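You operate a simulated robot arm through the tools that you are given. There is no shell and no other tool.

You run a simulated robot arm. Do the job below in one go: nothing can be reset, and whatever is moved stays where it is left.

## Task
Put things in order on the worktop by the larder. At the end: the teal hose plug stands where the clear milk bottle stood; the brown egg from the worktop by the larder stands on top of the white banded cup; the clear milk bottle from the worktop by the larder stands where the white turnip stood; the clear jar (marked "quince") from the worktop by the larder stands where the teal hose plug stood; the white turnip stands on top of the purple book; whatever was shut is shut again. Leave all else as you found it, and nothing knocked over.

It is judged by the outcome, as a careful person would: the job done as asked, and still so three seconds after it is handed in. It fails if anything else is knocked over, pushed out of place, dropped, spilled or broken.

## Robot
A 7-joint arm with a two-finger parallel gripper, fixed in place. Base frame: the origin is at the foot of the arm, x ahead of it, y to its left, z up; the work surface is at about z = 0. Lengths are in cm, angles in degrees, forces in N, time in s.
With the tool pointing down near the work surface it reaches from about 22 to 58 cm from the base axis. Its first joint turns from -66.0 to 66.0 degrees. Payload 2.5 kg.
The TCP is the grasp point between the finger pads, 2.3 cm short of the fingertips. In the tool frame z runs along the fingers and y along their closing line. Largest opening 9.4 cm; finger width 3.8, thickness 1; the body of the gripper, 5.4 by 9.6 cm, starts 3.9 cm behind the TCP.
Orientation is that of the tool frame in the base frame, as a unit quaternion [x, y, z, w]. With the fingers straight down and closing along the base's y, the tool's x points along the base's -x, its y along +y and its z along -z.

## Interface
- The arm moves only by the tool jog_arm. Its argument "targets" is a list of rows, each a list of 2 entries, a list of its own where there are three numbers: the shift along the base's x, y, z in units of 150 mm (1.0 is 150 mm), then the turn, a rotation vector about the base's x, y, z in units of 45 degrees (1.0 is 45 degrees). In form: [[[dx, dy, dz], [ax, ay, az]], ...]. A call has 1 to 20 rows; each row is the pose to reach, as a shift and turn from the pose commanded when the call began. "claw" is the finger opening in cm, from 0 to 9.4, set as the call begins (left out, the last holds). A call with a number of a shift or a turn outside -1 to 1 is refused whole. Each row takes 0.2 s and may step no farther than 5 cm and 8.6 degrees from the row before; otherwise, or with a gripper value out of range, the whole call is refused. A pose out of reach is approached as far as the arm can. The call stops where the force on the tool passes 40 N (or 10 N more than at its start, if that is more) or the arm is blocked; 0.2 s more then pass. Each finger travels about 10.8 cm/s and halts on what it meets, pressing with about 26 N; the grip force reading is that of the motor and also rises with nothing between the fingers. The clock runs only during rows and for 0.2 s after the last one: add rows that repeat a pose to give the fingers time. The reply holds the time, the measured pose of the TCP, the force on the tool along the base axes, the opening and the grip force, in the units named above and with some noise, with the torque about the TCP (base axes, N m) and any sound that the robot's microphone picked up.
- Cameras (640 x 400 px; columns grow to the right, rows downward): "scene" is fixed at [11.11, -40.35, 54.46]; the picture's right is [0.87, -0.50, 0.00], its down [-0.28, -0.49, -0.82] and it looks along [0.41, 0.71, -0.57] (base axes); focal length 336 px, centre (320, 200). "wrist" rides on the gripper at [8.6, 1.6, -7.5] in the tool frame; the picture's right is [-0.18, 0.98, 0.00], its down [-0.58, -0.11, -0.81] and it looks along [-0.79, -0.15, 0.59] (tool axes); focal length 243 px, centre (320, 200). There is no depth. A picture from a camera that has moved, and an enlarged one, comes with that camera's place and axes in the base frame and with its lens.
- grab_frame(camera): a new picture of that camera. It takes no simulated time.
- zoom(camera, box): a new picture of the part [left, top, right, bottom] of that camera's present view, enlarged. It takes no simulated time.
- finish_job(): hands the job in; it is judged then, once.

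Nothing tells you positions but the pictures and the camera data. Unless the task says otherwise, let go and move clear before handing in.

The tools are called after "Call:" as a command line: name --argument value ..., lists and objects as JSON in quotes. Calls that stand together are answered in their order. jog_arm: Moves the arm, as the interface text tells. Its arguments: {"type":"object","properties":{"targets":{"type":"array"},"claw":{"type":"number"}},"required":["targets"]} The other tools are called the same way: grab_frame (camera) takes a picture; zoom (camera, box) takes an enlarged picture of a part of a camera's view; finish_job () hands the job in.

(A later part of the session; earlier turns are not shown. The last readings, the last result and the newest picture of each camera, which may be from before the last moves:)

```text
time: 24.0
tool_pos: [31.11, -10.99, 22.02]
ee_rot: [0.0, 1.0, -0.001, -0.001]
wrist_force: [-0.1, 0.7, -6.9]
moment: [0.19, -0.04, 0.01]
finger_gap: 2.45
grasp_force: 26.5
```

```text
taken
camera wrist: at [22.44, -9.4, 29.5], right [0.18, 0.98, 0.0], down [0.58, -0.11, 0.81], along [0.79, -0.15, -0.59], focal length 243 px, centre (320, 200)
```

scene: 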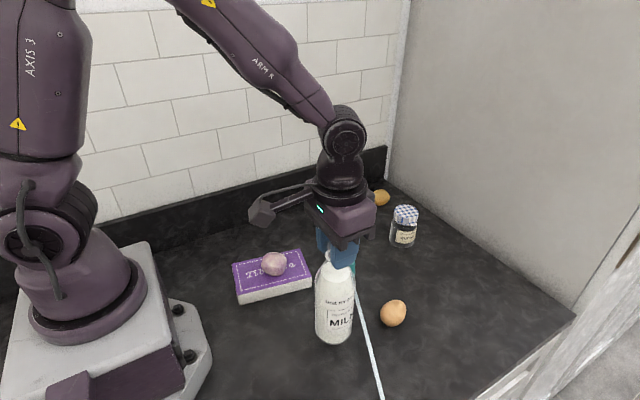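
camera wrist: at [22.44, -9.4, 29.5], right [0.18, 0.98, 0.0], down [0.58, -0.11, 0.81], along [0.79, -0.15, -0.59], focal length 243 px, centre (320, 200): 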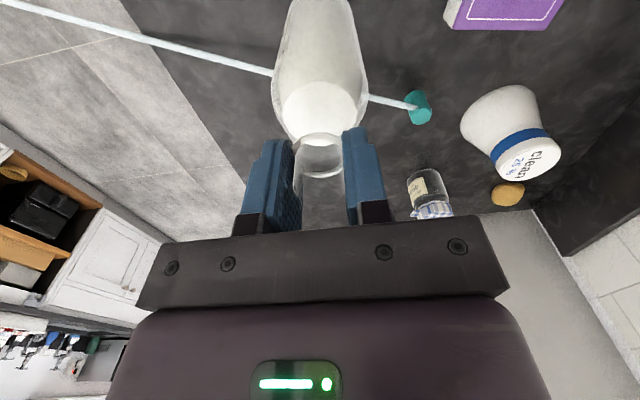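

The bottle hangs upright at about 0.7 kg. I'm lifting a bit more to clear the hose and egg, then traversing gently towards the turnip's old spot.

Call:
jog_arm --targets '[[[0, 0, 0.05], [0, 0, 0]], [[0, 0, 0.12], [0, 0, 0]], [[0, 0, 0.19], [0, 0, 0]], [[0, 0, 0.26], [0, 0, 0]], [[0, 0, 0.32], [0, 0, 0]], [[0, 0, 0.36], [0, 0, 0]]]'

Call:
jog_arm --targets '[[[0.03, 0.002, 0], [0, 0, 0]], [[0.09, 0.007, 0], [0, 0, 0]], [[0.16, 0.013, 0], [0, 0, 0]], [[0.24, 0.02, 0], [0, 0, 0]], [[0.32, 0.026, 0], [0, 0, 0]], [[0.4, 0.033, 0], [0, 0, 0]], [[0.48, 0.04, 0], [0, 0, 0]], [[0.56, 0.046, 0], [0, 0, 0]], [[0.64, 0.053, 0], [0, 0, 0]], [[0.71, 0.058, 0], [0, 0, 0]], [[0.77, 0.063, 0], [0, 0, 0]]]'

Call:
grab_frame --camera "scene"

```text
time: 25.4
tool_pos: [31.02, -11.02, 27.48]
ee_rot: [0.0, 1.0, 0.001, 0.0]
wrist_force: [-0.3, 0.0, -6.2]
moment: [0.16, 0.0, 0.03]
finger_gap: 2.46
grasp_force: 26.2
```

```text
time: 27.8
tool_pos: [42.68, -10.02, 27.49]
ee_rot: [0.0, 1.0, 0.0, 0.0]
wrist_force: [0.2, -0.2, -6.7]
moment: [-0.15, 0.04, -0.01]
finger_gap: 2.46
grasp_force: 26.4
```

```text
taken
```

scene: 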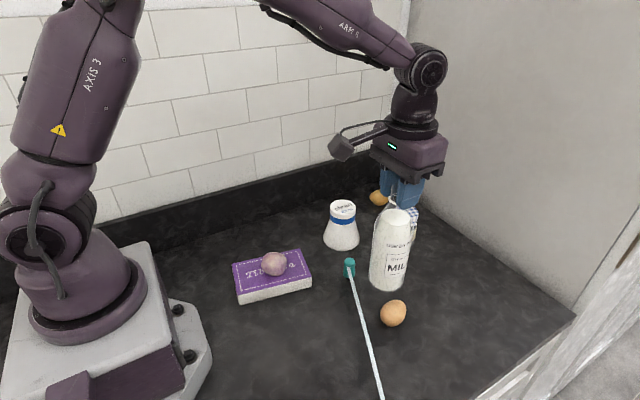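

The bottle is upright and halfway there. I'm continuing to above the turnip's old spot.

Call:
jog_arm --targets '[[[0.03, 0.002, 0], [0, 0, 0]], [[0.09, 0.007, 0], [0, 0, 0]], [[0.16, 0.013, 0], [0, 0, 0]], [[0.24, 0.02, 0], [0, 0, 0]], [[0.32, 0.026, 0], [0, 0, 0]], [[0.4, 0.033, 0], [0, 0, 0]], [[0.48, 0.04, 0], [0, 0, 0]], [[0.56, 0.046, 0], [0, 0, 0]], [[0.64, 0.053, 0], [0, 0, 0]], [[0.71, 0.058, 0], [0, 0, 0]], [[0.765, 0.06, 0], [0, 0, 0]], [[0.765, 0.06, 0], [0, 0, 0]]]'

Call:
grab_frame --camera "scene"

Call:
grab_frame --camera "wrist"

```text
time: 30.4
tool_pos: [54.18, -9.23, 27.5]
ee_rot: [0.0, 1.0, 0.0, -0.001]
wrist_force: [0.1, -0.4, -7.1]
moment: [-0.12, 0.01, 0.0]
finger_gap: 2.46
grasp_force: 25.9
```

```text
taken
```

scene: 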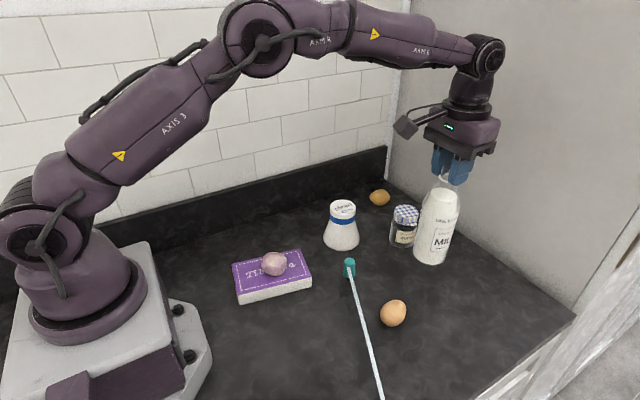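

```text
taken
camera wrist: at [45.46, -7.59, 34.87], right [0.19, 0.98, 0.0], down [0.58, -0.11, 0.81], along [0.79, -0.15, -0.59], focal length 243 px, centre (320, 200)
```

wrist: 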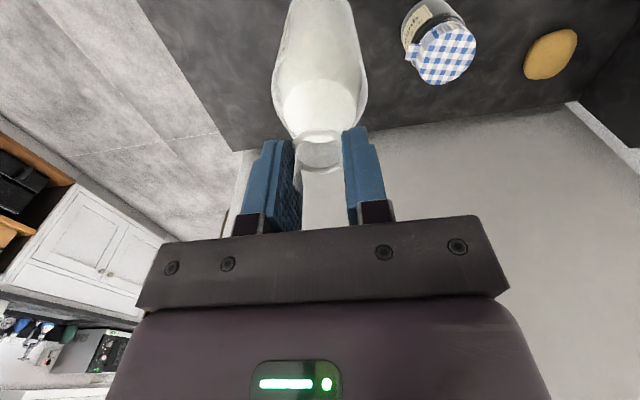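

I'm above the turnip's old place. I'm lowering the bottle slowly.

Call:
jog_arm --targets '[[[0, 0.006, -0.06], [0, 0, 0]], [[0, 0.006, -0.14], [0, 0, 0]], [[0, 0.006, -0.22], [0, 0, 0]], [[0, 0.006, -0.3], [0, 0, 0]], [[0, 0.006, -0.37], [0, 0, 0]], [[0, 0.006, -0.43], [0, 0, 0]], [[0, 0.006, -0.48], [0, 0, 0]], [[0, 0.006, -0.5], [0, 0, 0]], [[0, 0.006, -0.51], [0, 0, 0]]]'

Call:
zoom --camera "scene" --box '[380, 160, 500, 300]'

```text
time: 32.4
tool_pos: [54.08, -8.97, 19.85]
ee_rot: [0.001, 1.0, 0.0, 0.0]
wrist_force: [-0.4, 0.6, -6.5]
moment: [-0.14, 0.01, -0.01]
finger_gap: 2.47
grasp_force: 26.5
```

```text
2.86 times, centred on (440, 230) of scene
camera zoom: at [11.11, -40.35, 54.46], right [0.87, -0.5, 0.0], down [-0.28, -0.49, -0.82], along [0.41, 0.71, -0.57], focal length 961 px, centre (-23, 114)
```

zoom: 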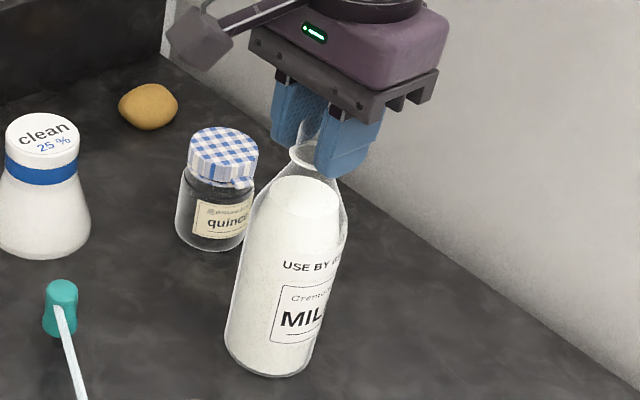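

The bottle hangs vertically just above the surface. I'm making the final gentle descent in small steps.

Call:
jog_arm --targets '[[[0, 0, -0.01], [0, 0, 0]], [[0, 0, -0.02], [0, 0, 0]], [[0, 0, -0.026], [0, 0, 0]], [[0, 0, -0.026], [0, 0, 0]]]'

```text
time: 33.4
tool_pos: [54.23, -9.03, 19.63]
ee_rot: [0.0, 1.0, 0.0, 0.003]
wrist_force: [-0.7, 1.0, 14.1]
moment: [0.3, -0.16, -0.02]
finger_gap: 2.46
grasp_force: 26.0
```

It has made contact. I'm easing up 1 mm to relieve the push, then opening the fingers slowly.

Call:
jog_arm --targets '[[[0, 0, 0.006], [0, 0, 0]], [[0, 0, 0.006], [0, 0, 0]]]'

Call:
zoom --camera "scene" --box '[380, 160, 500, 300]'

Call:
grab_frame --camera "wrist"

```text
time: 34.0
tool_pos: [54.05, -9.0, 19.56]
ee_rot: [0.0, 1.0, 0.0, 0.001]
wrist_force: [6.0, 1.2, 8.4]
moment: [0.29, -0.6, -0.04]
finger_gap: 2.48
grasp_force: 25.9
```

```text
2.86 times, centred on (440, 230) of scene
camera zoom: at [11.1, -40.35, 54.47], right [0.87, -0.5, 0.0], down [-0.28, -0.49, -0.82], along [0.41, 0.71, -0.57], focal length 961 px, centre (-23, 114)
```

zoom: 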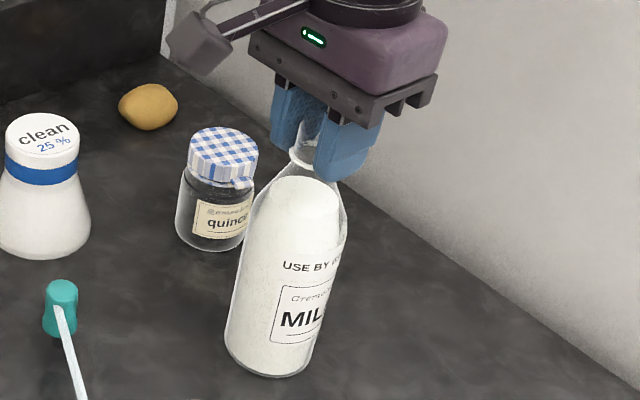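

```text
taken
camera wrist: at [45.5, -7.41, 26.92], right [0.18, 0.98, 0.0], down [0.58, -0.11, 0.81], along [0.79, -0.15, -0.59], focal length 243 px, centre (320, 200)
```

wrist: 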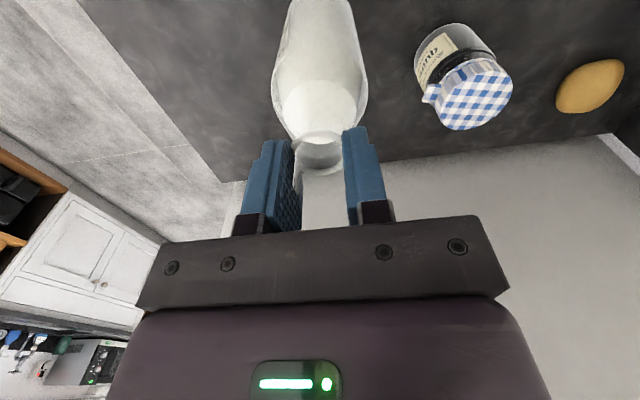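

There's some residual lateral load, so I'm raising slightly more to unload before releasing.

Call:
jog_arm --targets '[[[0, 0, 0.006], [0, 0, 0]], [[0, 0, 0.006], [0, 0, 0]], [[0, 0, 0.006], [0, 0, 0]]]'

```text
time: 34.8
tool_pos: [54.1, -9.01, 19.62]
ee_rot: [0.0, 1.0, 0.0, -0.002]
wrist_force: [1.0, 1.7, -2.0]
moment: [0.19, -0.25, 0.03]
finger_gap: 2.47
grasp_force: 25.8
```

It's nearly unloaded, with the table carrying most of the bottle's weight. I'm opening in stages.

Call:
jog_arm --targets '[[[0, 0, 0], [0, 0, 0]], [[0, 0, 0], [0, 0, 0]]]' --claw 3.0

Call:
jog_arm --targets '[[[0, 0, 0], [0, 0, 0]], [[0, 0, 0], [0, 0, 0]]]' --claw 6.5

Call:
zoom --camera "scene" --box '[380, 160, 500, 300]'

Call:
grab_frame --camera "wrist"

```text
time: 35.4
tool_pos: [54.01, -8.98, 19.63]
ee_rot: [0.001, 1.0, 0.0, -0.001]
wrist_force: [1.0, 0.6, 0.3]
moment: [0.0, 0.02, 0.0]
finger_gap: 3.01
grasp_force: 0.1
```

```text
time: 36.0
tool_pos: [54.12, -8.86, 19.75]
ee_rot: [0.001, 1.0, 0.0, 0.0]
wrist_force: [-0.5, -0.5, -0.9]
moment: [0.0, -0.03, 0.0]
finger_gap: 6.49
grasp_force: 0.1
```

```text
2.86 times, centred on (440, 230) of scene
camera zoom: at [11.11, -40.35, 54.46], right [0.87, -0.5, 0.0], down [-0.28, -0.49, -0.82], along [0.41, 0.71, -0.57], focal length 961 px, centre (-23, 114)
```

zoom: 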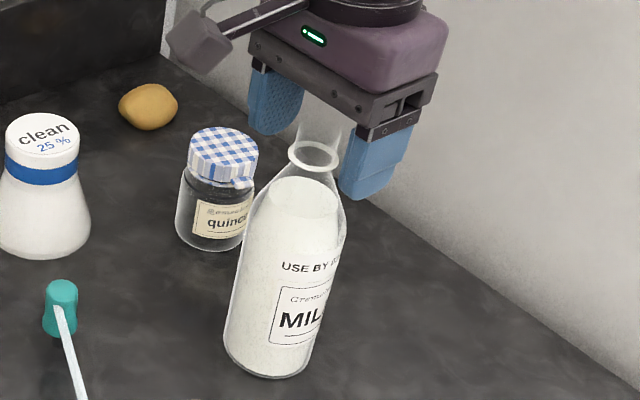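

```text
taken
camera wrist: at [45.47, -7.44, 27.02], right [0.18, 0.98, 0.0], down [0.58, -0.11, 0.81], along [0.79, -0.15, -0.59], focal length 243 px, centre (320, 200)
```

wrist: 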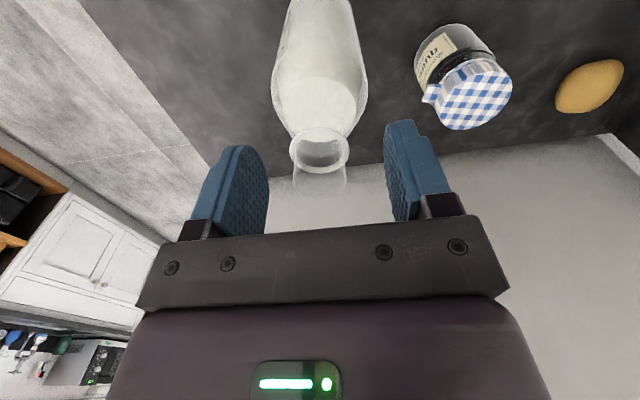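

The bottle stands free on the turnip's old spot. I'm raising clear and heading over the plug.

Call:
jog_arm --targets '[[[0, 0, 0.15], [0, 0, 0]], [[0, 0, 0.4], [0, 0, 0]], [[0, 0, 0.65], [0, 0, 0]], [[-0.1, 0.1, 0.8], [0, 0, 0]], [[-0.35, 0.25, 0.8], [0, 0, 0]], [[-0.6, 0.4, 0.8], [0, 0, 0]], [[-0.8, 0.55, 0.8], [0, 0, 0]], [[-0.8, 0.55, 0.6], [0, 0, 0]]]'

Call:
grab_frame --camera "wrist"

Call:
grab_frame --camera "scene"

```text
time: 37.8
tool_pos: [42.15, -0.78, 28.65]
ee_rot: [0.0, 1.0, 0.0, 0.001]
wrist_force: [0.8, -0.4, -0.8]
moment: [0.01, -0.02, 0.01]
finger_gap: 6.5
grasp_force: 0.1
```

```text
taken
camera wrist: at [33.48, 0.89, 36.01], right [0.18, 0.98, 0.0], down [0.58, -0.11, 0.81], along [0.79, -0.15, -0.59], focal length 243 px, centre (320, 200)
```

wrist: 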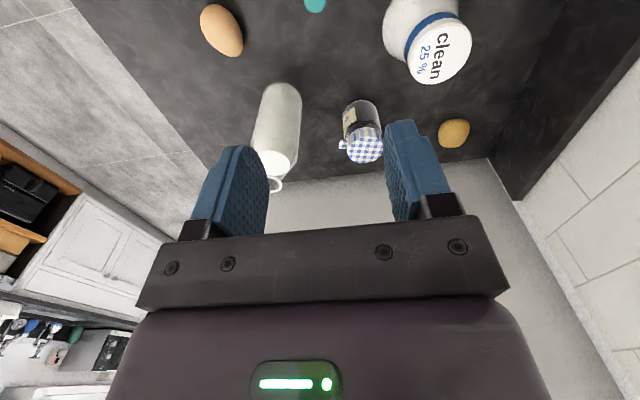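

```text
taken
```

scene: 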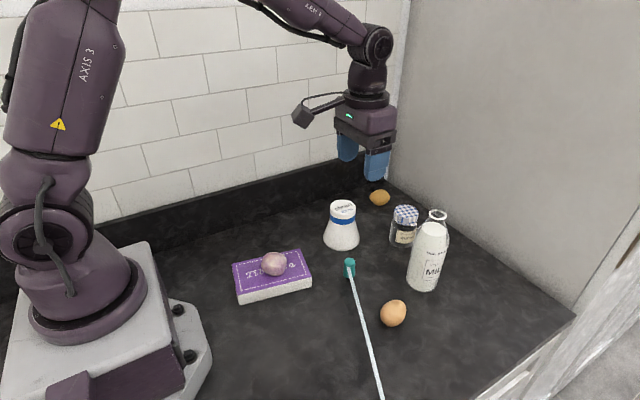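

The bottle stands well. I'm zooming in on the plug and hose before gripping.

Call:
zoom --camera "scene" --box '[320, 240, 400, 300]'

Call:
zoom --camera "scene" --box '[300, 240, 460, 400]'

```text
6.67 times, centred on (360, 270) of scene
camera zoom: at [11.1, -40.35, 54.46], right [0.87, -0.5, 0.0], down [-0.28, -0.49, -0.82], along [0.41, 0.71, -0.57], focal length 2243 px, centre (53, -267)
```

zoom: 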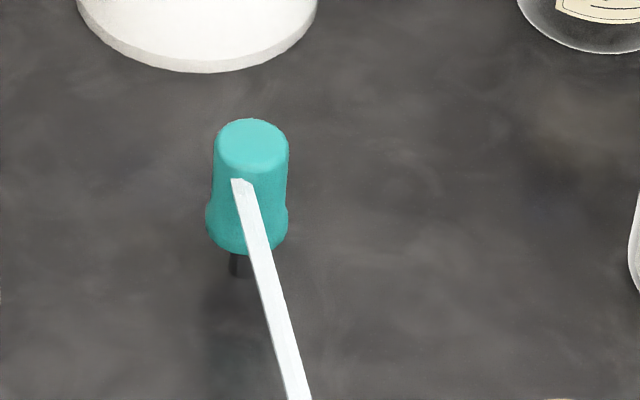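

```text
2.50 times, centred on (380, 320) of scene
camera zoom: at [11.1, -40.35, 54.46], right [0.87, -0.5, 0.0], down [-0.28, -0.49, -0.82], along [0.41, 0.71, -0.57], focal length 841 px, centre (170, -100)
```

zoom: 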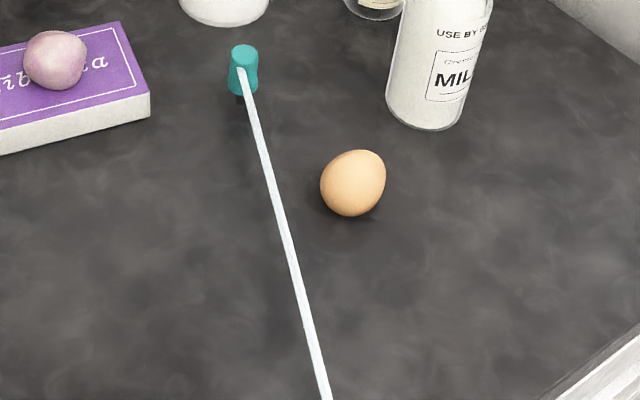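

A dark stem shows below the teal body, so the plug is taller than I thought, with its top at about 5.8. I'll take a lower, closer look with the wrist camera.

Call:
jog_arm --targets '[[[-0.25, -0.05, -0.1], [0, 0, 0]], [[-0.5, -0.1, -0.25], [0, 0, 0]], [[-0.55, -0.12, -0.5], [0, 0, 0]], [[-0.55, -0.12, -0.75], [0, 0, 0]], [[-0.55, -0.12, -1.0], [0, 0, 0]]]'

Call:
jog_arm --targets '[[[0, 0, -0.15], [0, 0, 0]], [[0, 0, -0.25], [0, 0, 0]]]'

Call:
grab_frame --camera "wrist"

Call:
zoom --camera "wrist" --box '[240, 80, 400, 200]'

```text
time: 39.0
tool_pos: [33.77, -2.54, 13.58]
ee_rot: [0.0, 1.0, 0.0, 0.0]
wrist_force: [0.1, 0.2, 0.3]
moment: [-0.01, 0.02, 0.0]
finger_gap: 6.46
grasp_force: 0.2
```

```text
time: 39.6
tool_pos: [33.86, -2.51, 9.96]
ee_rot: [0.0, 1.0, 0.0, 0.001]
wrist_force: [-0.1, 0.2, 0.2]
moment: [0.04, -0.02, -0.02]
finger_gap: 6.5
grasp_force: 0.1
```

```text
taken
camera wrist: at [25.24, -0.93, 17.28], right [0.18, 0.98, 0.0], down [0.58, -0.11, 0.81], along [0.79, -0.15, -0.59], focal length 243 px, centre (320, 200)
```

wrist: 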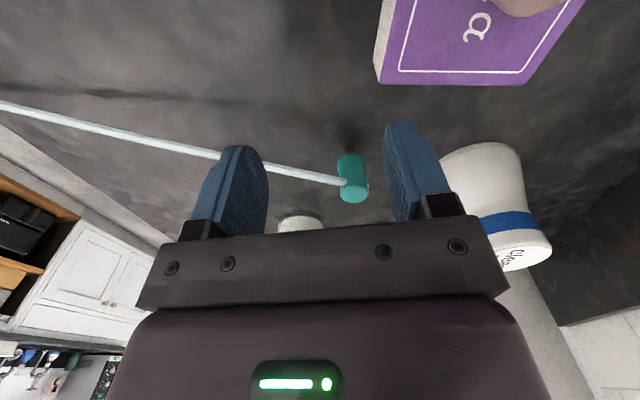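

```text
3.33 times, centred on (320, 140) of wrist
camera zoom: at [25.24, -0.93, 17.28], right [0.18, 0.98, 0.0], down [0.58, -0.11, 0.81], along [0.79, -0.15, -0.59], focal length 809 px, centre (320, 400)
```

zoom: 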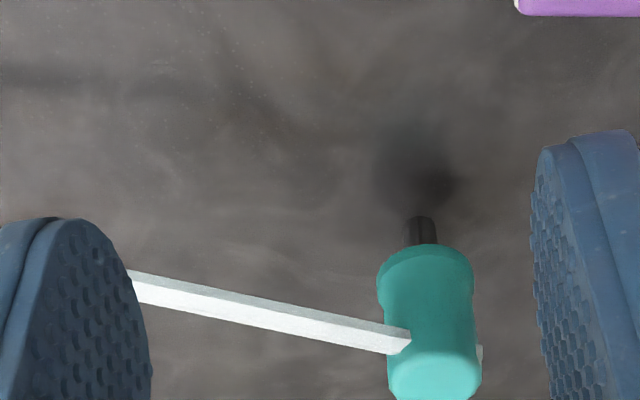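

The stem meets the worktop at about (40.6, -0.95), the plug's top is at about 5.7, and the hose joins near its top on the -y side. I want a finer look at the joint.

Call:
zoom --camera "wrist" --box '[320, 135, 384, 215]'

Call:
zoom --camera "scene" --box '[335, 250, 365, 280]'

Call:
zoom --camera "wrist" --box '[0, 60, 240, 200]'

```text
5.00 times, centred on (352, 175) of wrist
camera zoom: at [25.24, -0.93, 17.28], right [0.18, 0.98, 0.0], down [0.58, -0.11, 0.81], along [0.79, -0.15, -0.59], focal length 1213 px, centre (160, 325)
```

zoom: 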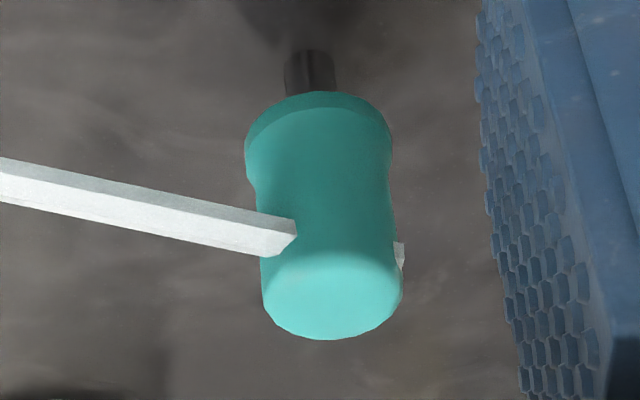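

```text
13.33 times, centred on (350, 265) of scene
camera zoom: at [11.11, -40.35, 54.46], right [0.87, -0.5, 0.0], down [-0.28, -0.49, -0.82], along [0.41, 0.71, -0.57], focal length 4486 px, centre (-80, -667)
```

zoom: 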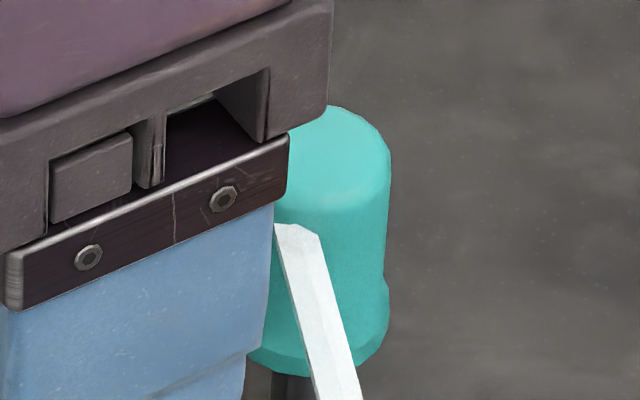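

```text
2.67 times, centred on (120, 130) of wrist
camera zoom: at [25.24, -0.93, 17.28], right [0.18, 0.98, 0.0], down [0.58, -0.11, 0.81], along [0.79, -0.15, -0.59], focal length 647 px, centre (853, 387)
```

zoom: 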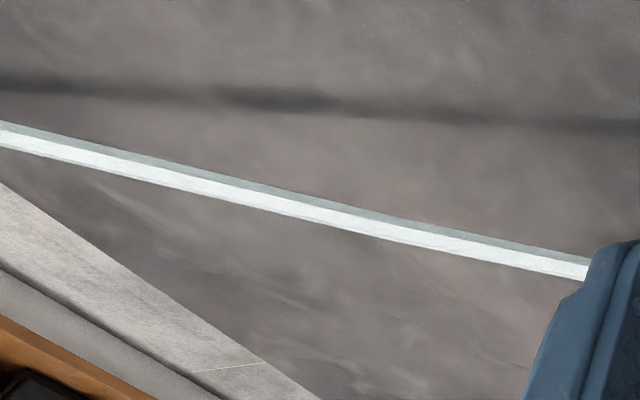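

The hose is a straight tube leaving the plug toward about (-0.37, -0.93), sloping down off the worktop edge. I'll grip the plug with the fingers closing across the hose direction so the hose passes between them, so I'm rising and yawing about 74 degrees.

Call:
jog_arm --targets '[[[0, 0, 0.25], [0, 0, 0.16]], [[0.1, 0.02, 0.5], [0, 0, 0.33]], [[0.25, 0.05, 0.67], [0, 0, 0.49]], [[0.4, 0.08, 0.67], [0, 0, 0.65]], [[0.454, 0.104, 0.67], [0, 0, 0.82]]]'

Call:
jog_arm --targets '[[[0, 0, 0], [0, 0, 0.16]], [[0, 0, 0], [0, 0, 0.33]], [[0, 0, 0], [0, 0, 0.49]], [[0, 0, 0], [0, 0, 0.65]], [[0, 0, 0], [0, 0, 0.82]]]'

Call:
grab_frame --camera "wrist"

Call:
grab_frame --camera "scene"

```text
time: 40.8
tool_pos: [40.62, -1.01, 19.99]
ee_rot: [-0.317, 0.948, 0.0, 0.0]
wrist_force: [-0.2, 0.6, -1.2]
moment: [-0.02, 0.01, -0.05]
finger_gap: 6.5
grasp_force: 0.1
```

```text
time: 42.0
tool_pos: [40.63, -0.93, 19.99]
ee_rot: [-0.601, 0.799, -0.001, 0.0]
wrist_force: [-0.7, 0.4, 0.5]
moment: [0.01, 0.01, 0.02]
finger_gap: 6.51
grasp_force: 0.0
```

```text
taken
camera wrist: at [36.74, -8.9, 27.36], right [-0.89, 0.45, 0.0], down [0.27, 0.53, 0.81], along [0.36, 0.72, -0.59], focal length 243 px, centre (320, 200)
```

wrist: 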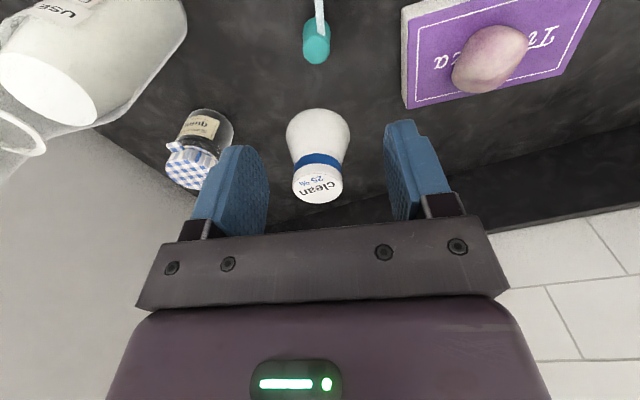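

```text
taken
```

scene: 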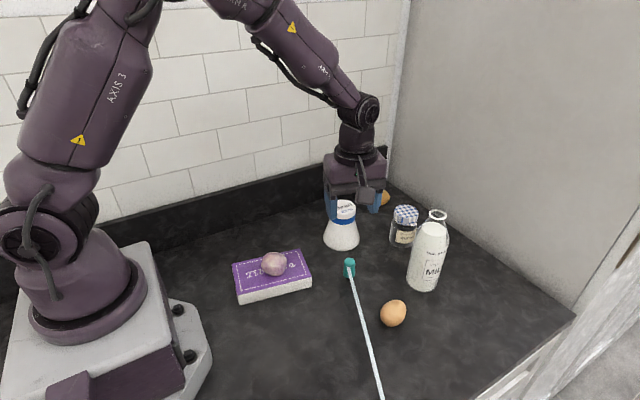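

The yaw worked, and the hose now runs between the finger planes. I'm zooming in to align on the plug.

Call:
zoom --camera "wrist" --box '[270, 0, 370, 80]'

```text
5.00 times, centred on (320, 40) of wrist
camera zoom: at [36.74, -8.9, 27.36], right [-0.89, 0.45, 0.0], down [0.27, 0.53, 0.81], along [0.36, 0.72, -0.59], focal length 1213 px, centre (320, 1000)
```

zoom: 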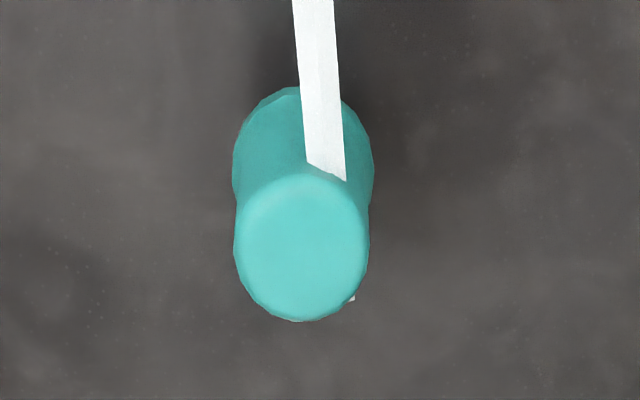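

The plug's axis is at about (40.85, -1.05). I'm correcting by 2.5 mm and descending partway, then checking again.

Call:
jog_arm --targets '[[[0.016, -0.006, -0.2], [0, 0, 0]], [[0.016, -0.006, -0.4], [0, 0, 0]], [[0.016, -0.006, -0.6], [0, 0, 0]], [[0.016, -0.006, -0.7], [0, 0, 0]], [[0.016, -0.006, -0.7], [0, 0, 0]]]' --claw 6.0

Call:
zoom --camera "wrist" --box '[220, 50, 420, 200]'

Call:
zoom --camera "scene" --box '[310, 200, 410, 300]'

```text
time: 43.2
tool_pos: [40.84, -1.03, 9.57]
ee_rot: [-0.601, 0.799, 0.0, 0.0]
wrist_force: [0.2, -0.6, 0.3]
moment: [0.0, -0.02, -0.05]
finger_gap: 6.02
grasp_force: 0.1
```

```text
2.67 times, centred on (320, 125) of wrist
camera zoom: at [36.96, -9.0, 16.84], right [-0.89, 0.45, 0.0], down [0.27, 0.53, 0.81], along [0.36, 0.72, -0.59], focal length 647 px, centre (320, 400)
```

zoom: 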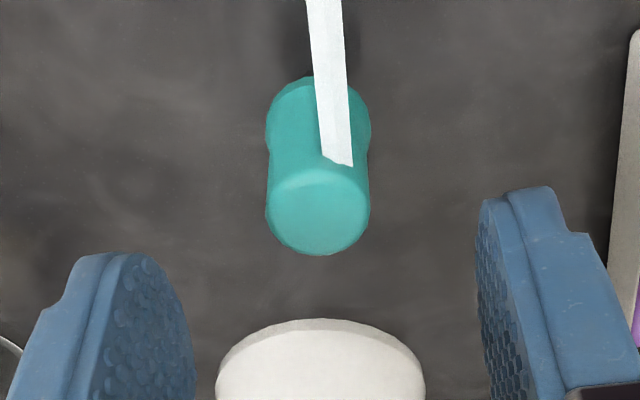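

```text
4.00 times, centred on (360, 250) of scene
camera zoom: at [11.11, -40.35, 54.46], right [0.87, -0.5, 0.0], down [-0.28, -0.49, -0.82], along [0.41, 0.71, -0.57], focal length 1346 px, centre (160, 0)
```

zoom: 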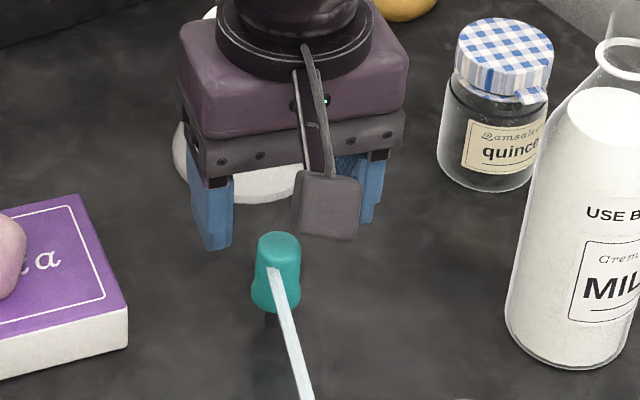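

The alignment is within a millimetre. I'm descending to grip height around the teal body.

Call:
jog_arm --targets '[[[0, 0, -0.12], [0, 0, 0]], [[0, 0, -0.24], [0, 0, 0]], [[0, 0, -0.34], [0, 0, 0]], [[0, 0, -0.38], [0, 0, 0]], [[0, 0, -0.38], [0, 0, 0]]]'

Call:
grab_frame --camera "wrist"

Call:
zoom --camera "scene" --box '[310, 200, 410, 300]'

```text
time: 44.4
tool_pos: [40.94, -1.19, 3.74]
ee_rot: [-0.6, 0.8, 0.0, 0.0]
wrist_force: [-0.5, -0.3, 0.0]
moment: [0.04, 0.0, 0.0]
finger_gap: 5.98
grasp_force: 0.1
```

```text
taken
camera wrist: at [36.98, -9.03, 11.15], right [-0.89, 0.45, 0.0], down [0.27, 0.53, 0.81], along [0.36, 0.72, -0.59], focal length 243 px, centre (320, 200)
```

wrist: 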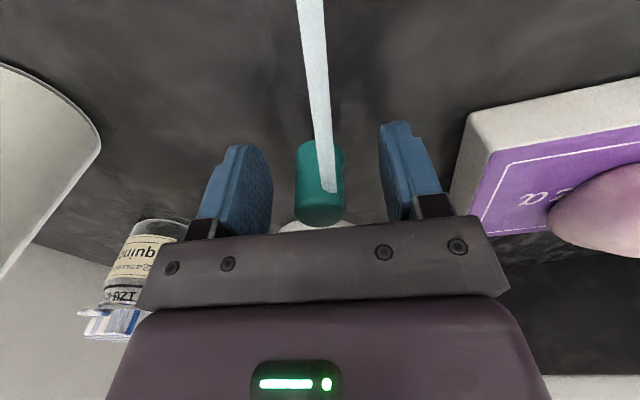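

```text
4.00 times, centred on (360, 250) of scene
camera zoom: at [11.11, -40.35, 54.46], right [0.87, -0.5, 0.0], down [-0.28, -0.49, -0.82], along [0.41, 0.71, -0.57], focal length 1346 px, centre (160, 0)
```

zoom: 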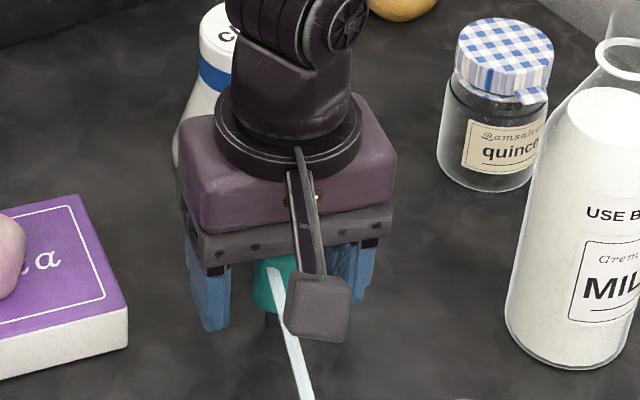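

The plug body is between the pads with the hose passing clear between them. I'm closing.

Call:
jog_arm --targets '[[[0, 0, 0], [0, 0, 0]], [[0, 0, 0], [0, 0, 0]], [[0, 0, 0], [0, 0, 0]], [[0, 0, 0], [0, 0, 0]]]' --claw 1.5

Call:
grab_frame --camera "wrist"

```text
time: 45.4
tool_pos: [40.95, -1.12, 3.76]
ee_rot: [-0.6, 0.8, 0.0, 0.0]
wrist_force: [-0.8, -0.6, -0.5]
moment: [-0.01, 0.04, -0.01]
finger_gap: 2.44
grasp_force: 26.6
```

```text
taken
camera wrist: at [36.96, -9.03, 11.16], right [-0.89, 0.45, 0.0], down [0.27, 0.53, 0.81], along [0.36, 0.72, -0.59], focal length 243 px, centre (320, 200)
```

wrist: 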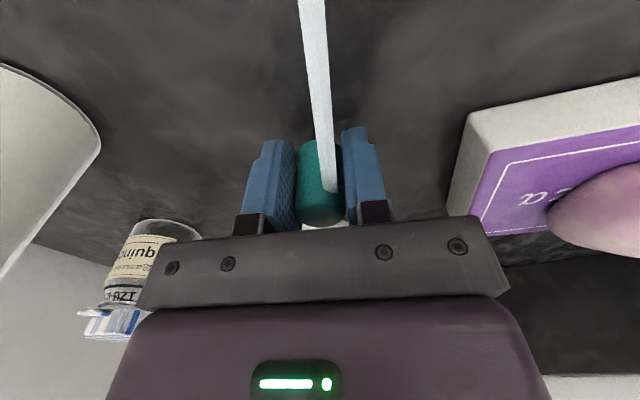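

Gripped at 2.44 cm, with the plug's place at about (40.9, -1.1). I'm lifting a little and watching the force in case it is seated or the hose pulls.

Call:
jog_arm --targets '[[[0, 0, 0.015], [0, 0, 0]], [[0, 0, 0.03], [0, 0, 0]], [[0, 0, 0.05], [0, 0, 0]], [[0, 0, 0.05], [0, 0, 0]]]'

Call:
zoom --camera "scene" --box '[310, 220, 390, 300]'

```text
time: 46.4
tool_pos: [40.92, -1.1, 4.61]
ee_rot: [-0.6, 0.8, 0.0, 0.0]
wrist_force: [-0.1, -0.3, -0.9]
moment: [-0.02, -0.02, 0.01]
finger_gap: 2.41
grasp_force: 26.6
```

```text
5.00 times, centred on (350, 260) of scene
camera zoom: at [11.11, -40.35, 54.46], right [0.87, -0.5, 0.0], down [-0.28, -0.49, -0.82], along [0.41, 0.71, -0.57], focal length 1682 px, centre (170, -100)
```

zoom: 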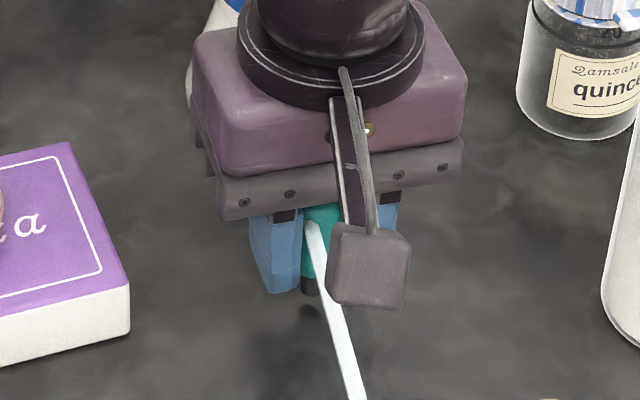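

The plug lifts freely with almost no pull. I'm carrying it to where the bottle stood, (31.1, -11.0).

Call:
jog_arm --targets '[[[0, 0, 0.08], [0, 0, 0]], [[-0.04, -0.04, 0.16], [0, 0, 0]], [[-0.12, -0.12, 0.2], [0, 0, 0]], [[-0.2, -0.2, 0.2], [0, 0, 0]], [[-0.29, -0.29, 0.2], [0, 0, 0]], [[-0.38, -0.38, 0.2], [0, 0, 0]], [[-0.47, -0.47, 0.2], [0, 0, 0]], [[-0.55, -0.56, 0.2], [0, 0, 0]], [[-0.61, -0.62, 0.2], [0, 0, 0]], [[-0.645, -0.66, 0.2], [0, 0, 0]], [[-0.645, -0.66, 0.2], [0, 0, 0]]]'

Call:
grab_frame --camera "scene"

Call:
grab_frame --camera "wrist"

```text
time: 48.8
tool_pos: [31.22, -11.04, 7.56]
ee_rot: [-0.6, 0.8, 0.0, 0.0]
wrist_force: [0.9, 0.1, -0.3]
moment: [0.01, 0.02, -0.01]
finger_gap: 2.46
grasp_force: 26.2
```

```text
taken
```

scene: 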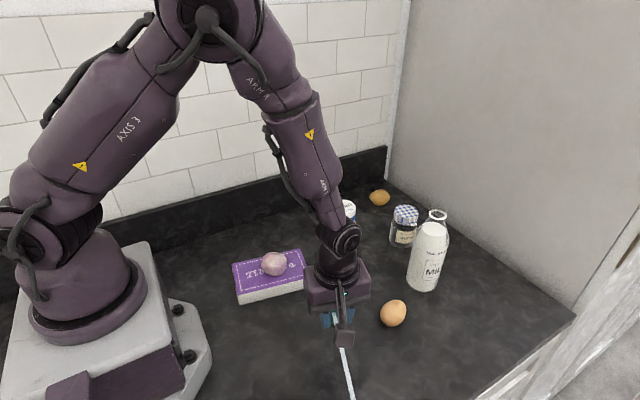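

```text
taken
camera wrist: at [27.26, -18.93, 14.9], right [-0.89, 0.45, 0.0], down [0.27, 0.53, 0.81], along [0.36, 0.72, -0.59], focal length 243 px, centre (320, 200)
```

wrist: 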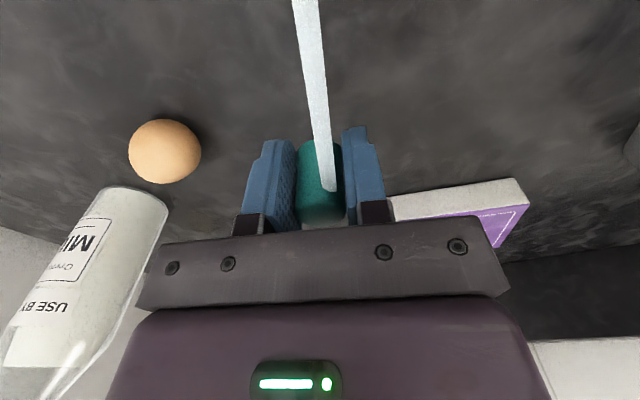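

I'm above the bottle's old spot. I'm lowering the plug to just above the surface, then easing down.

Call:
jog_arm --targets '[[[0, 0, -0.07], [0, 0, 0]], [[0, 0, -0.14], [0, 0, 0]], [[0, 0, -0.2], [0, 0, 0]], [[0, 0, -0.235], [0, 0, 0]], [[0, 0, -0.235], [0, 0, 0]]]'

Call:
jog_arm --targets '[[[0, 0, -0.006], [0, 0, 0]], [[0, 0, -0.011], [0, 0, 0]], [[0, 0, -0.011], [0, 0, 0]]]'

```text
time: 50.0
tool_pos: [31.32, -11.06, 3.88]
ee_rot: [-0.6, 0.8, -0.001, 0.001]
wrist_force: [0.3, -1.3, -1.0]
moment: [0.03, -0.01, 0.01]
finger_gap: 2.45
grasp_force: 25.7
```

```text
time: 50.8
tool_pos: [31.21, -10.91, 3.82]
ee_rot: [-0.6, 0.8, 0.001, 0.0]
wrist_force: [0.5, 0.4, -1.8]
moment: [0.0, -0.06, 0.01]
finger_gap: 2.43
grasp_force: 26.0
```

No contact yet. I'm lowering a fraction more.

Call:
jog_arm --targets '[[[0, 0, -0.003], [0, 0, 0]], [[0, 0, -0.006], [0, 0, 0]], [[0, 0, -0.006], [0, 0, 0]]]'

Call:
zoom --camera "scene" --box '[290, 270, 390, 370]'

```text
time: 51.6
tool_pos: [31.26, -11.03, 3.77]
ee_rot: [-0.601, 0.8, 0.0, 0.001]
wrist_force: [-4.8, 0.1, 14.7]
moment: [0.05, 0.14, 0.03]
finger_gap: 2.4
grasp_force: 26.0
```

```text
4.00 times, centred on (340, 320) of scene
camera zoom: at [11.1, -40.35, 54.47], right [0.87, -0.5, 0.0], down [-0.28, -0.49, -0.82], along [0.41, 0.71, -0.57], focal length 1346 px, centre (240, -280)
```

zoom: 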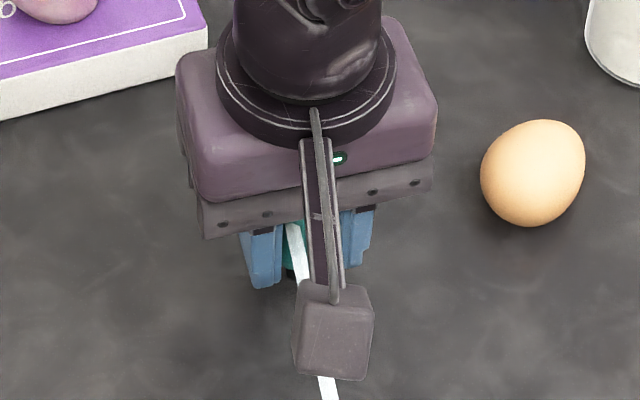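

Contact at about 15 N. I'm easing up half a millimetre and opening slowly.

Call:
jog_arm --targets '[[[0, 0, 0.004], [0, 0, 0]], [[0, 0, 0.004], [0, 0, 0]]]'

Call:
jog_arm --targets '[[[0, 0, 0], [0, 0, 0]], [[0, 0, 0], [0, 0, 0]]]' --claw 2.8

Call:
zoom --camera "wrist" --box '[220, 80, 420, 230]'

```text
time: 52.2
tool_pos: [31.23, -11.04, 3.78]
ee_rot: [-0.6, 0.8, 0.001, 0.0]
wrist_force: [-0.6, -0.1, 0.5]
moment: [-0.05, 0.01, -0.01]
finger_gap: 2.46
grasp_force: 26.1
```

```text
time: 52.8
tool_pos: [31.23, -10.97, 3.84]
ee_rot: [-0.601, 0.799, 0.0, -0.001]
wrist_force: [-0.3, 0.1, -0.1]
moment: [0.03, 0.01, 0.02]
finger_gap: 2.84
grasp_force: 0.0
```

```text
2.67 times, centred on (320, 155) of wrist
camera zoom: at [27.29, -18.89, 11.16], right [-0.89, 0.45, 0.0], down [0.27, 0.53, 0.81], along [0.36, 0.72, -0.59], focal length 647 px, centre (320, 320)
```

zoom: 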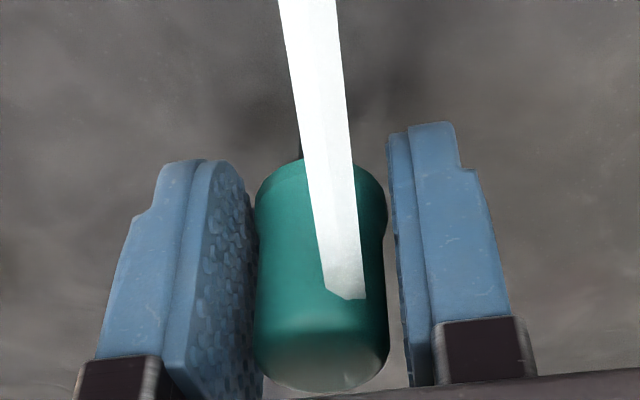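

The plug stands free between the pads. I'm waiting a moment and opening further, checking that it stays upright.

Call:
jog_arm --targets '[[[0, 0, 0], [0, 0, 0]], [[0, 0, 0], [0, 0, 0]], [[0, 0, 0], [0, 0, 0]], [[0, 0, 0], [0, 0, 0]], [[0, 0, 0], [0, 0, 0]]]' --claw 4.0

Call:
zoom --camera "wrist" --box '[220, 80, 420, 230]'

```text
time: 54.0
tool_pos: [31.23, -10.99, 3.77]
ee_rot: [-0.601, 0.799, 0.0, 0.0]
wrist_force: [0.1, 0.1, 0.2]
moment: [-0.04, 0.0, 0.0]
finger_gap: 4.0
grasp_force: 0.1
```

```text
2.67 times, centred on (320, 155) of wrist
camera zoom: at [27.29, -18.89, 11.17], right [-0.89, 0.45, 0.0], down [0.27, 0.53, 0.81], along [0.36, 0.72, -0.59], focal length 647 px, centre (320, 320)
```

zoom: 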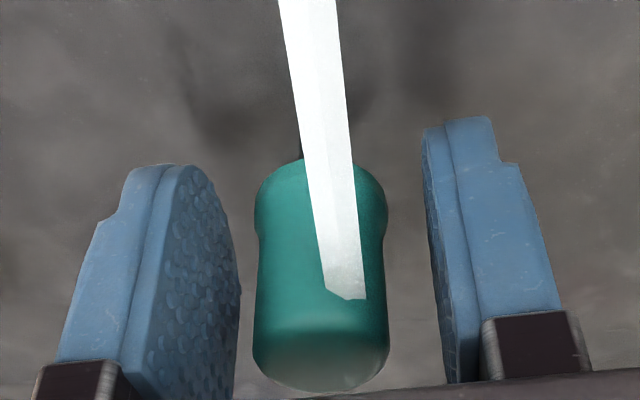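

It's stable. I'm opening wider and rising straight up.

Call:
jog_arm --targets '[[[0, 0, 0], [0, 0, 0]], [[0, 0, 0], [0, 0, 0]], [[0, 0, 0.1], [0, 0, 0]], [[0, 0, 0.25], [0, 0, 0]], [[0, 0, 0.5], [0, 0, 0]], [[0, 0, 0.75], [0, 0, 0]], [[0, 0, 1.0], [0, 0, 0]]]' --claw 6.0

Call:
jog_arm --targets '[[[0.1, 0.1, 0.2], [0, 0, -0.16]], [[0.25, 0.25, 0.3], [0, 0, -0.33]], [[0.4, 0.4, 0.35], [0, 0, -0.49]], [[0.55, 0.55, 0.35], [0, 0, -0.65]], [[0.65, 0.65, 0.35], [0, 0, -0.82]]]'

Call:
grab_frame --camera "scene"

```text
time: 55.6
tool_pos: [31.21, -11.05, 18.83]
ee_rot: [-0.6, 0.8, 0.0, -0.001]
wrist_force: [0.1, -0.3, 0.0]
moment: [0.0, 0.0, 0.02]
finger_gap: 5.98
grasp_force: 0.0
```

```text
time: 56.8
tool_pos: [40.8, -1.26, 24.08]
ee_rot: [-0.315, 0.949, -0.001, 0.0]
wrist_force: [0.4, -0.5, -0.6]
moment: [0.02, 0.01, 0.0]
finger_gap: 6.01
grasp_force: 0.1
```

```text
taken
```

scene: 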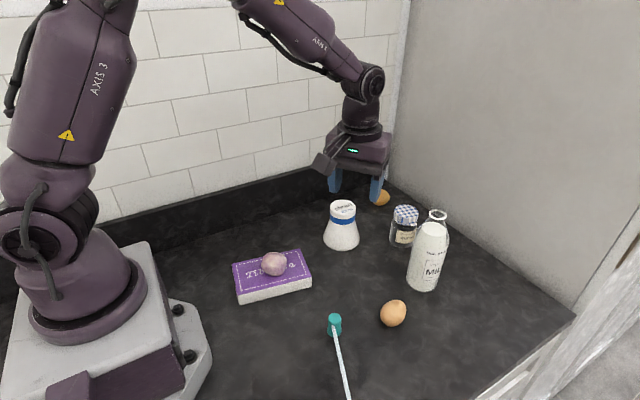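

The plug stands where the bottle was. I'm checking it up close.

Call:
zoom --camera "scene" --box '[300, 300, 380, 360]'

Call:
zoom --camera "scene" --box '[370, 180, 480, 300]'

Call:
grab_frame --camera "wrist"

```text
6.67 times, centred on (340, 330) of scene
camera zoom: at [11.1, -40.35, 54.46], right [0.87, -0.5, 0.0], down [-0.28, -0.49, -0.82], along [0.41, 0.71, -0.57], focal length 2243 px, centre (187, -667)
```

zoom: 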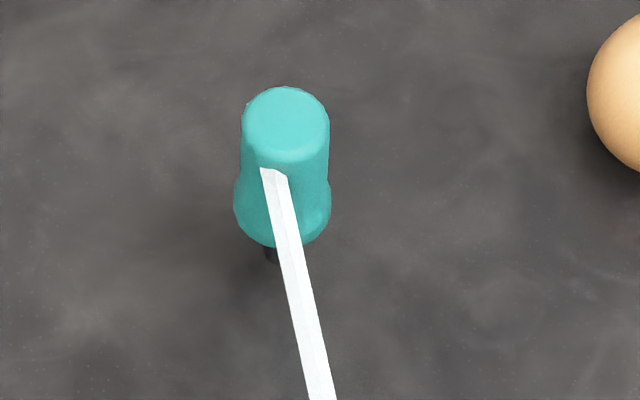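

```text
3.33 times, centred on (425, 240) of scene
camera zoom: at [11.1, -40.35, 54.46], right [0.87, -0.5, 0.0], down [-0.28, -0.49, -0.82], along [0.41, 0.71, -0.57], focal length 1122 px, centre (-30, 67)
```

zoom: 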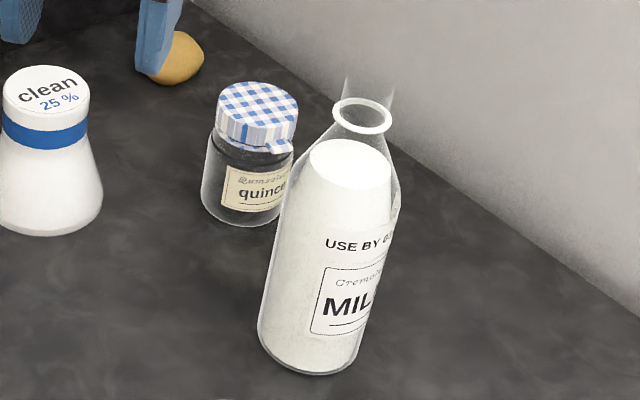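

```text
taken
camera wrist: at [33.05, -5.14, 31.45], right [-0.44, 0.9, 0.0], down [0.53, 0.26, 0.81], along [0.72, 0.35, -0.59], focal length 243 px, centre (320, 200)
```

wrist: 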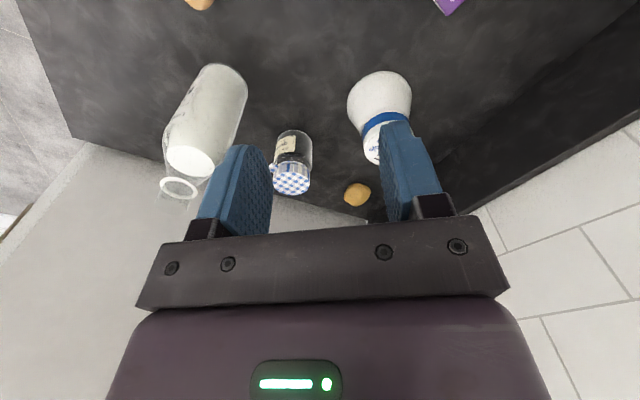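

Everything so far is in place. Next is the jar at about (58.7, 3.0). Its lid has a cloth tag on the -y side, so I'll close the fingers along the 45-degree diagonal to avoid the tag. I'm rotating and moving above it.

Call:
jog_arm --targets '[[[0.1, 0.02, 0.05], [0, 0, -0.16]], [[0.25, 0.06, 0.1], [0, 0, -0.33]], [[0.4, 0.1, 0.1], [0, 0, -0.49]], [[0.55, 0.14, 0.1], [0, 0, -0.65]], [[0.667, 0.167, 0.1], [0, 0, -0.82]]]' --claw 9.4

Call:
jog_arm --targets '[[[0.08, 0.02, 0], [0, 0, -0.16]], [[0.17, 0.04, 0], [0, 0, -0.33]], [[0.26, 0.06, 0], [0, 0, -0.5]], [[0.35, 0.08, 0], [0, 0, -0.67]], [[0.44, 0.1, 0], [0, 0, -0.84]], [[0.52, 0.113, 0], [0, 0, -1.0]], [[0.52, 0.113, -0.2], [0, 0, -1.0]]]'

Call:
grab_frame --camera "wrist"

Call:
grab_frame --camera "scene"

```text
time: 58.0
tool_pos: [51.02, 1.29, 25.49]
ee_rot: [0.002, 1.0, 0.0, 0.0]
wrist_force: [0.3, 0.0, 0.4]
moment: [-0.01, 0.01, 0.0]
finger_gap: 9.41
grasp_force: 0.0
```

```text
time: 59.6
tool_pos: [58.81, 3.06, 22.5]
ee_rot: [0.384, 0.923, 0.001, 0.0]
wrist_force: [0.2, 0.9, 0.6]
moment: [0.01, -0.02, -0.01]
finger_gap: 9.37
grasp_force: 0.1
```

```text
taken
camera wrist: at [53.84, 10.24, 29.95], right [0.83, 0.56, 0.0], down [0.33, -0.49, 0.81], along [0.45, -0.67, -0.59], focal length 243 px, centre (320, 200)
```

wrist: 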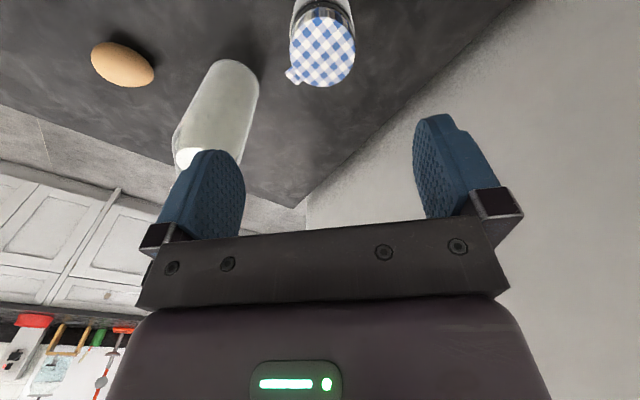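

```text
taken
```

scene: 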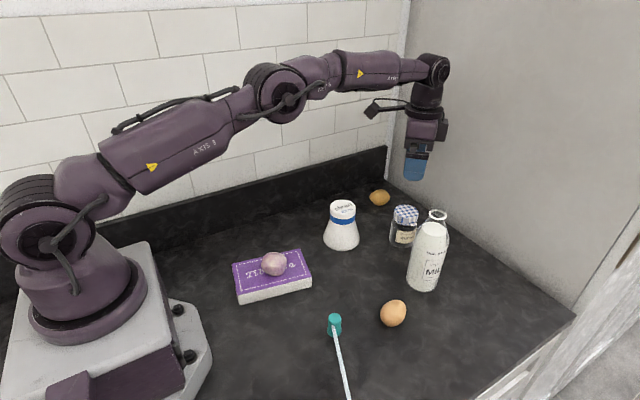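

I can reach above the jar. I'm zooming in to align precisely.

Call:
zoom --camera "wrist" --box '[260, 0, 390, 100]'

```text
4.00 times, centred on (325, 50) of wrist
camera zoom: at [53.84, 10.24, 29.95], right [0.83, 0.56, 0.0], down [0.33, -0.49, 0.81], along [0.45, -0.67, -0.59], focal length 970 px, centre (300, 800)
```

zoom: 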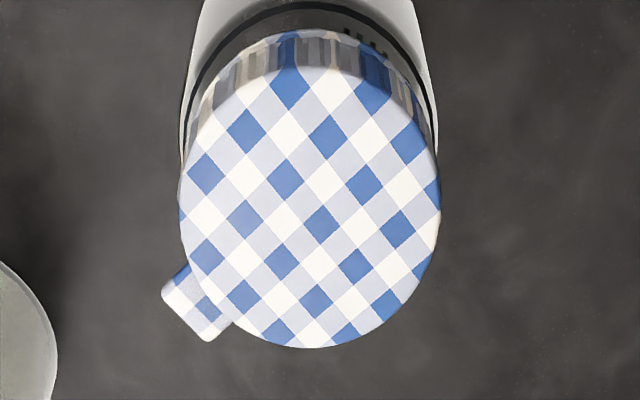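

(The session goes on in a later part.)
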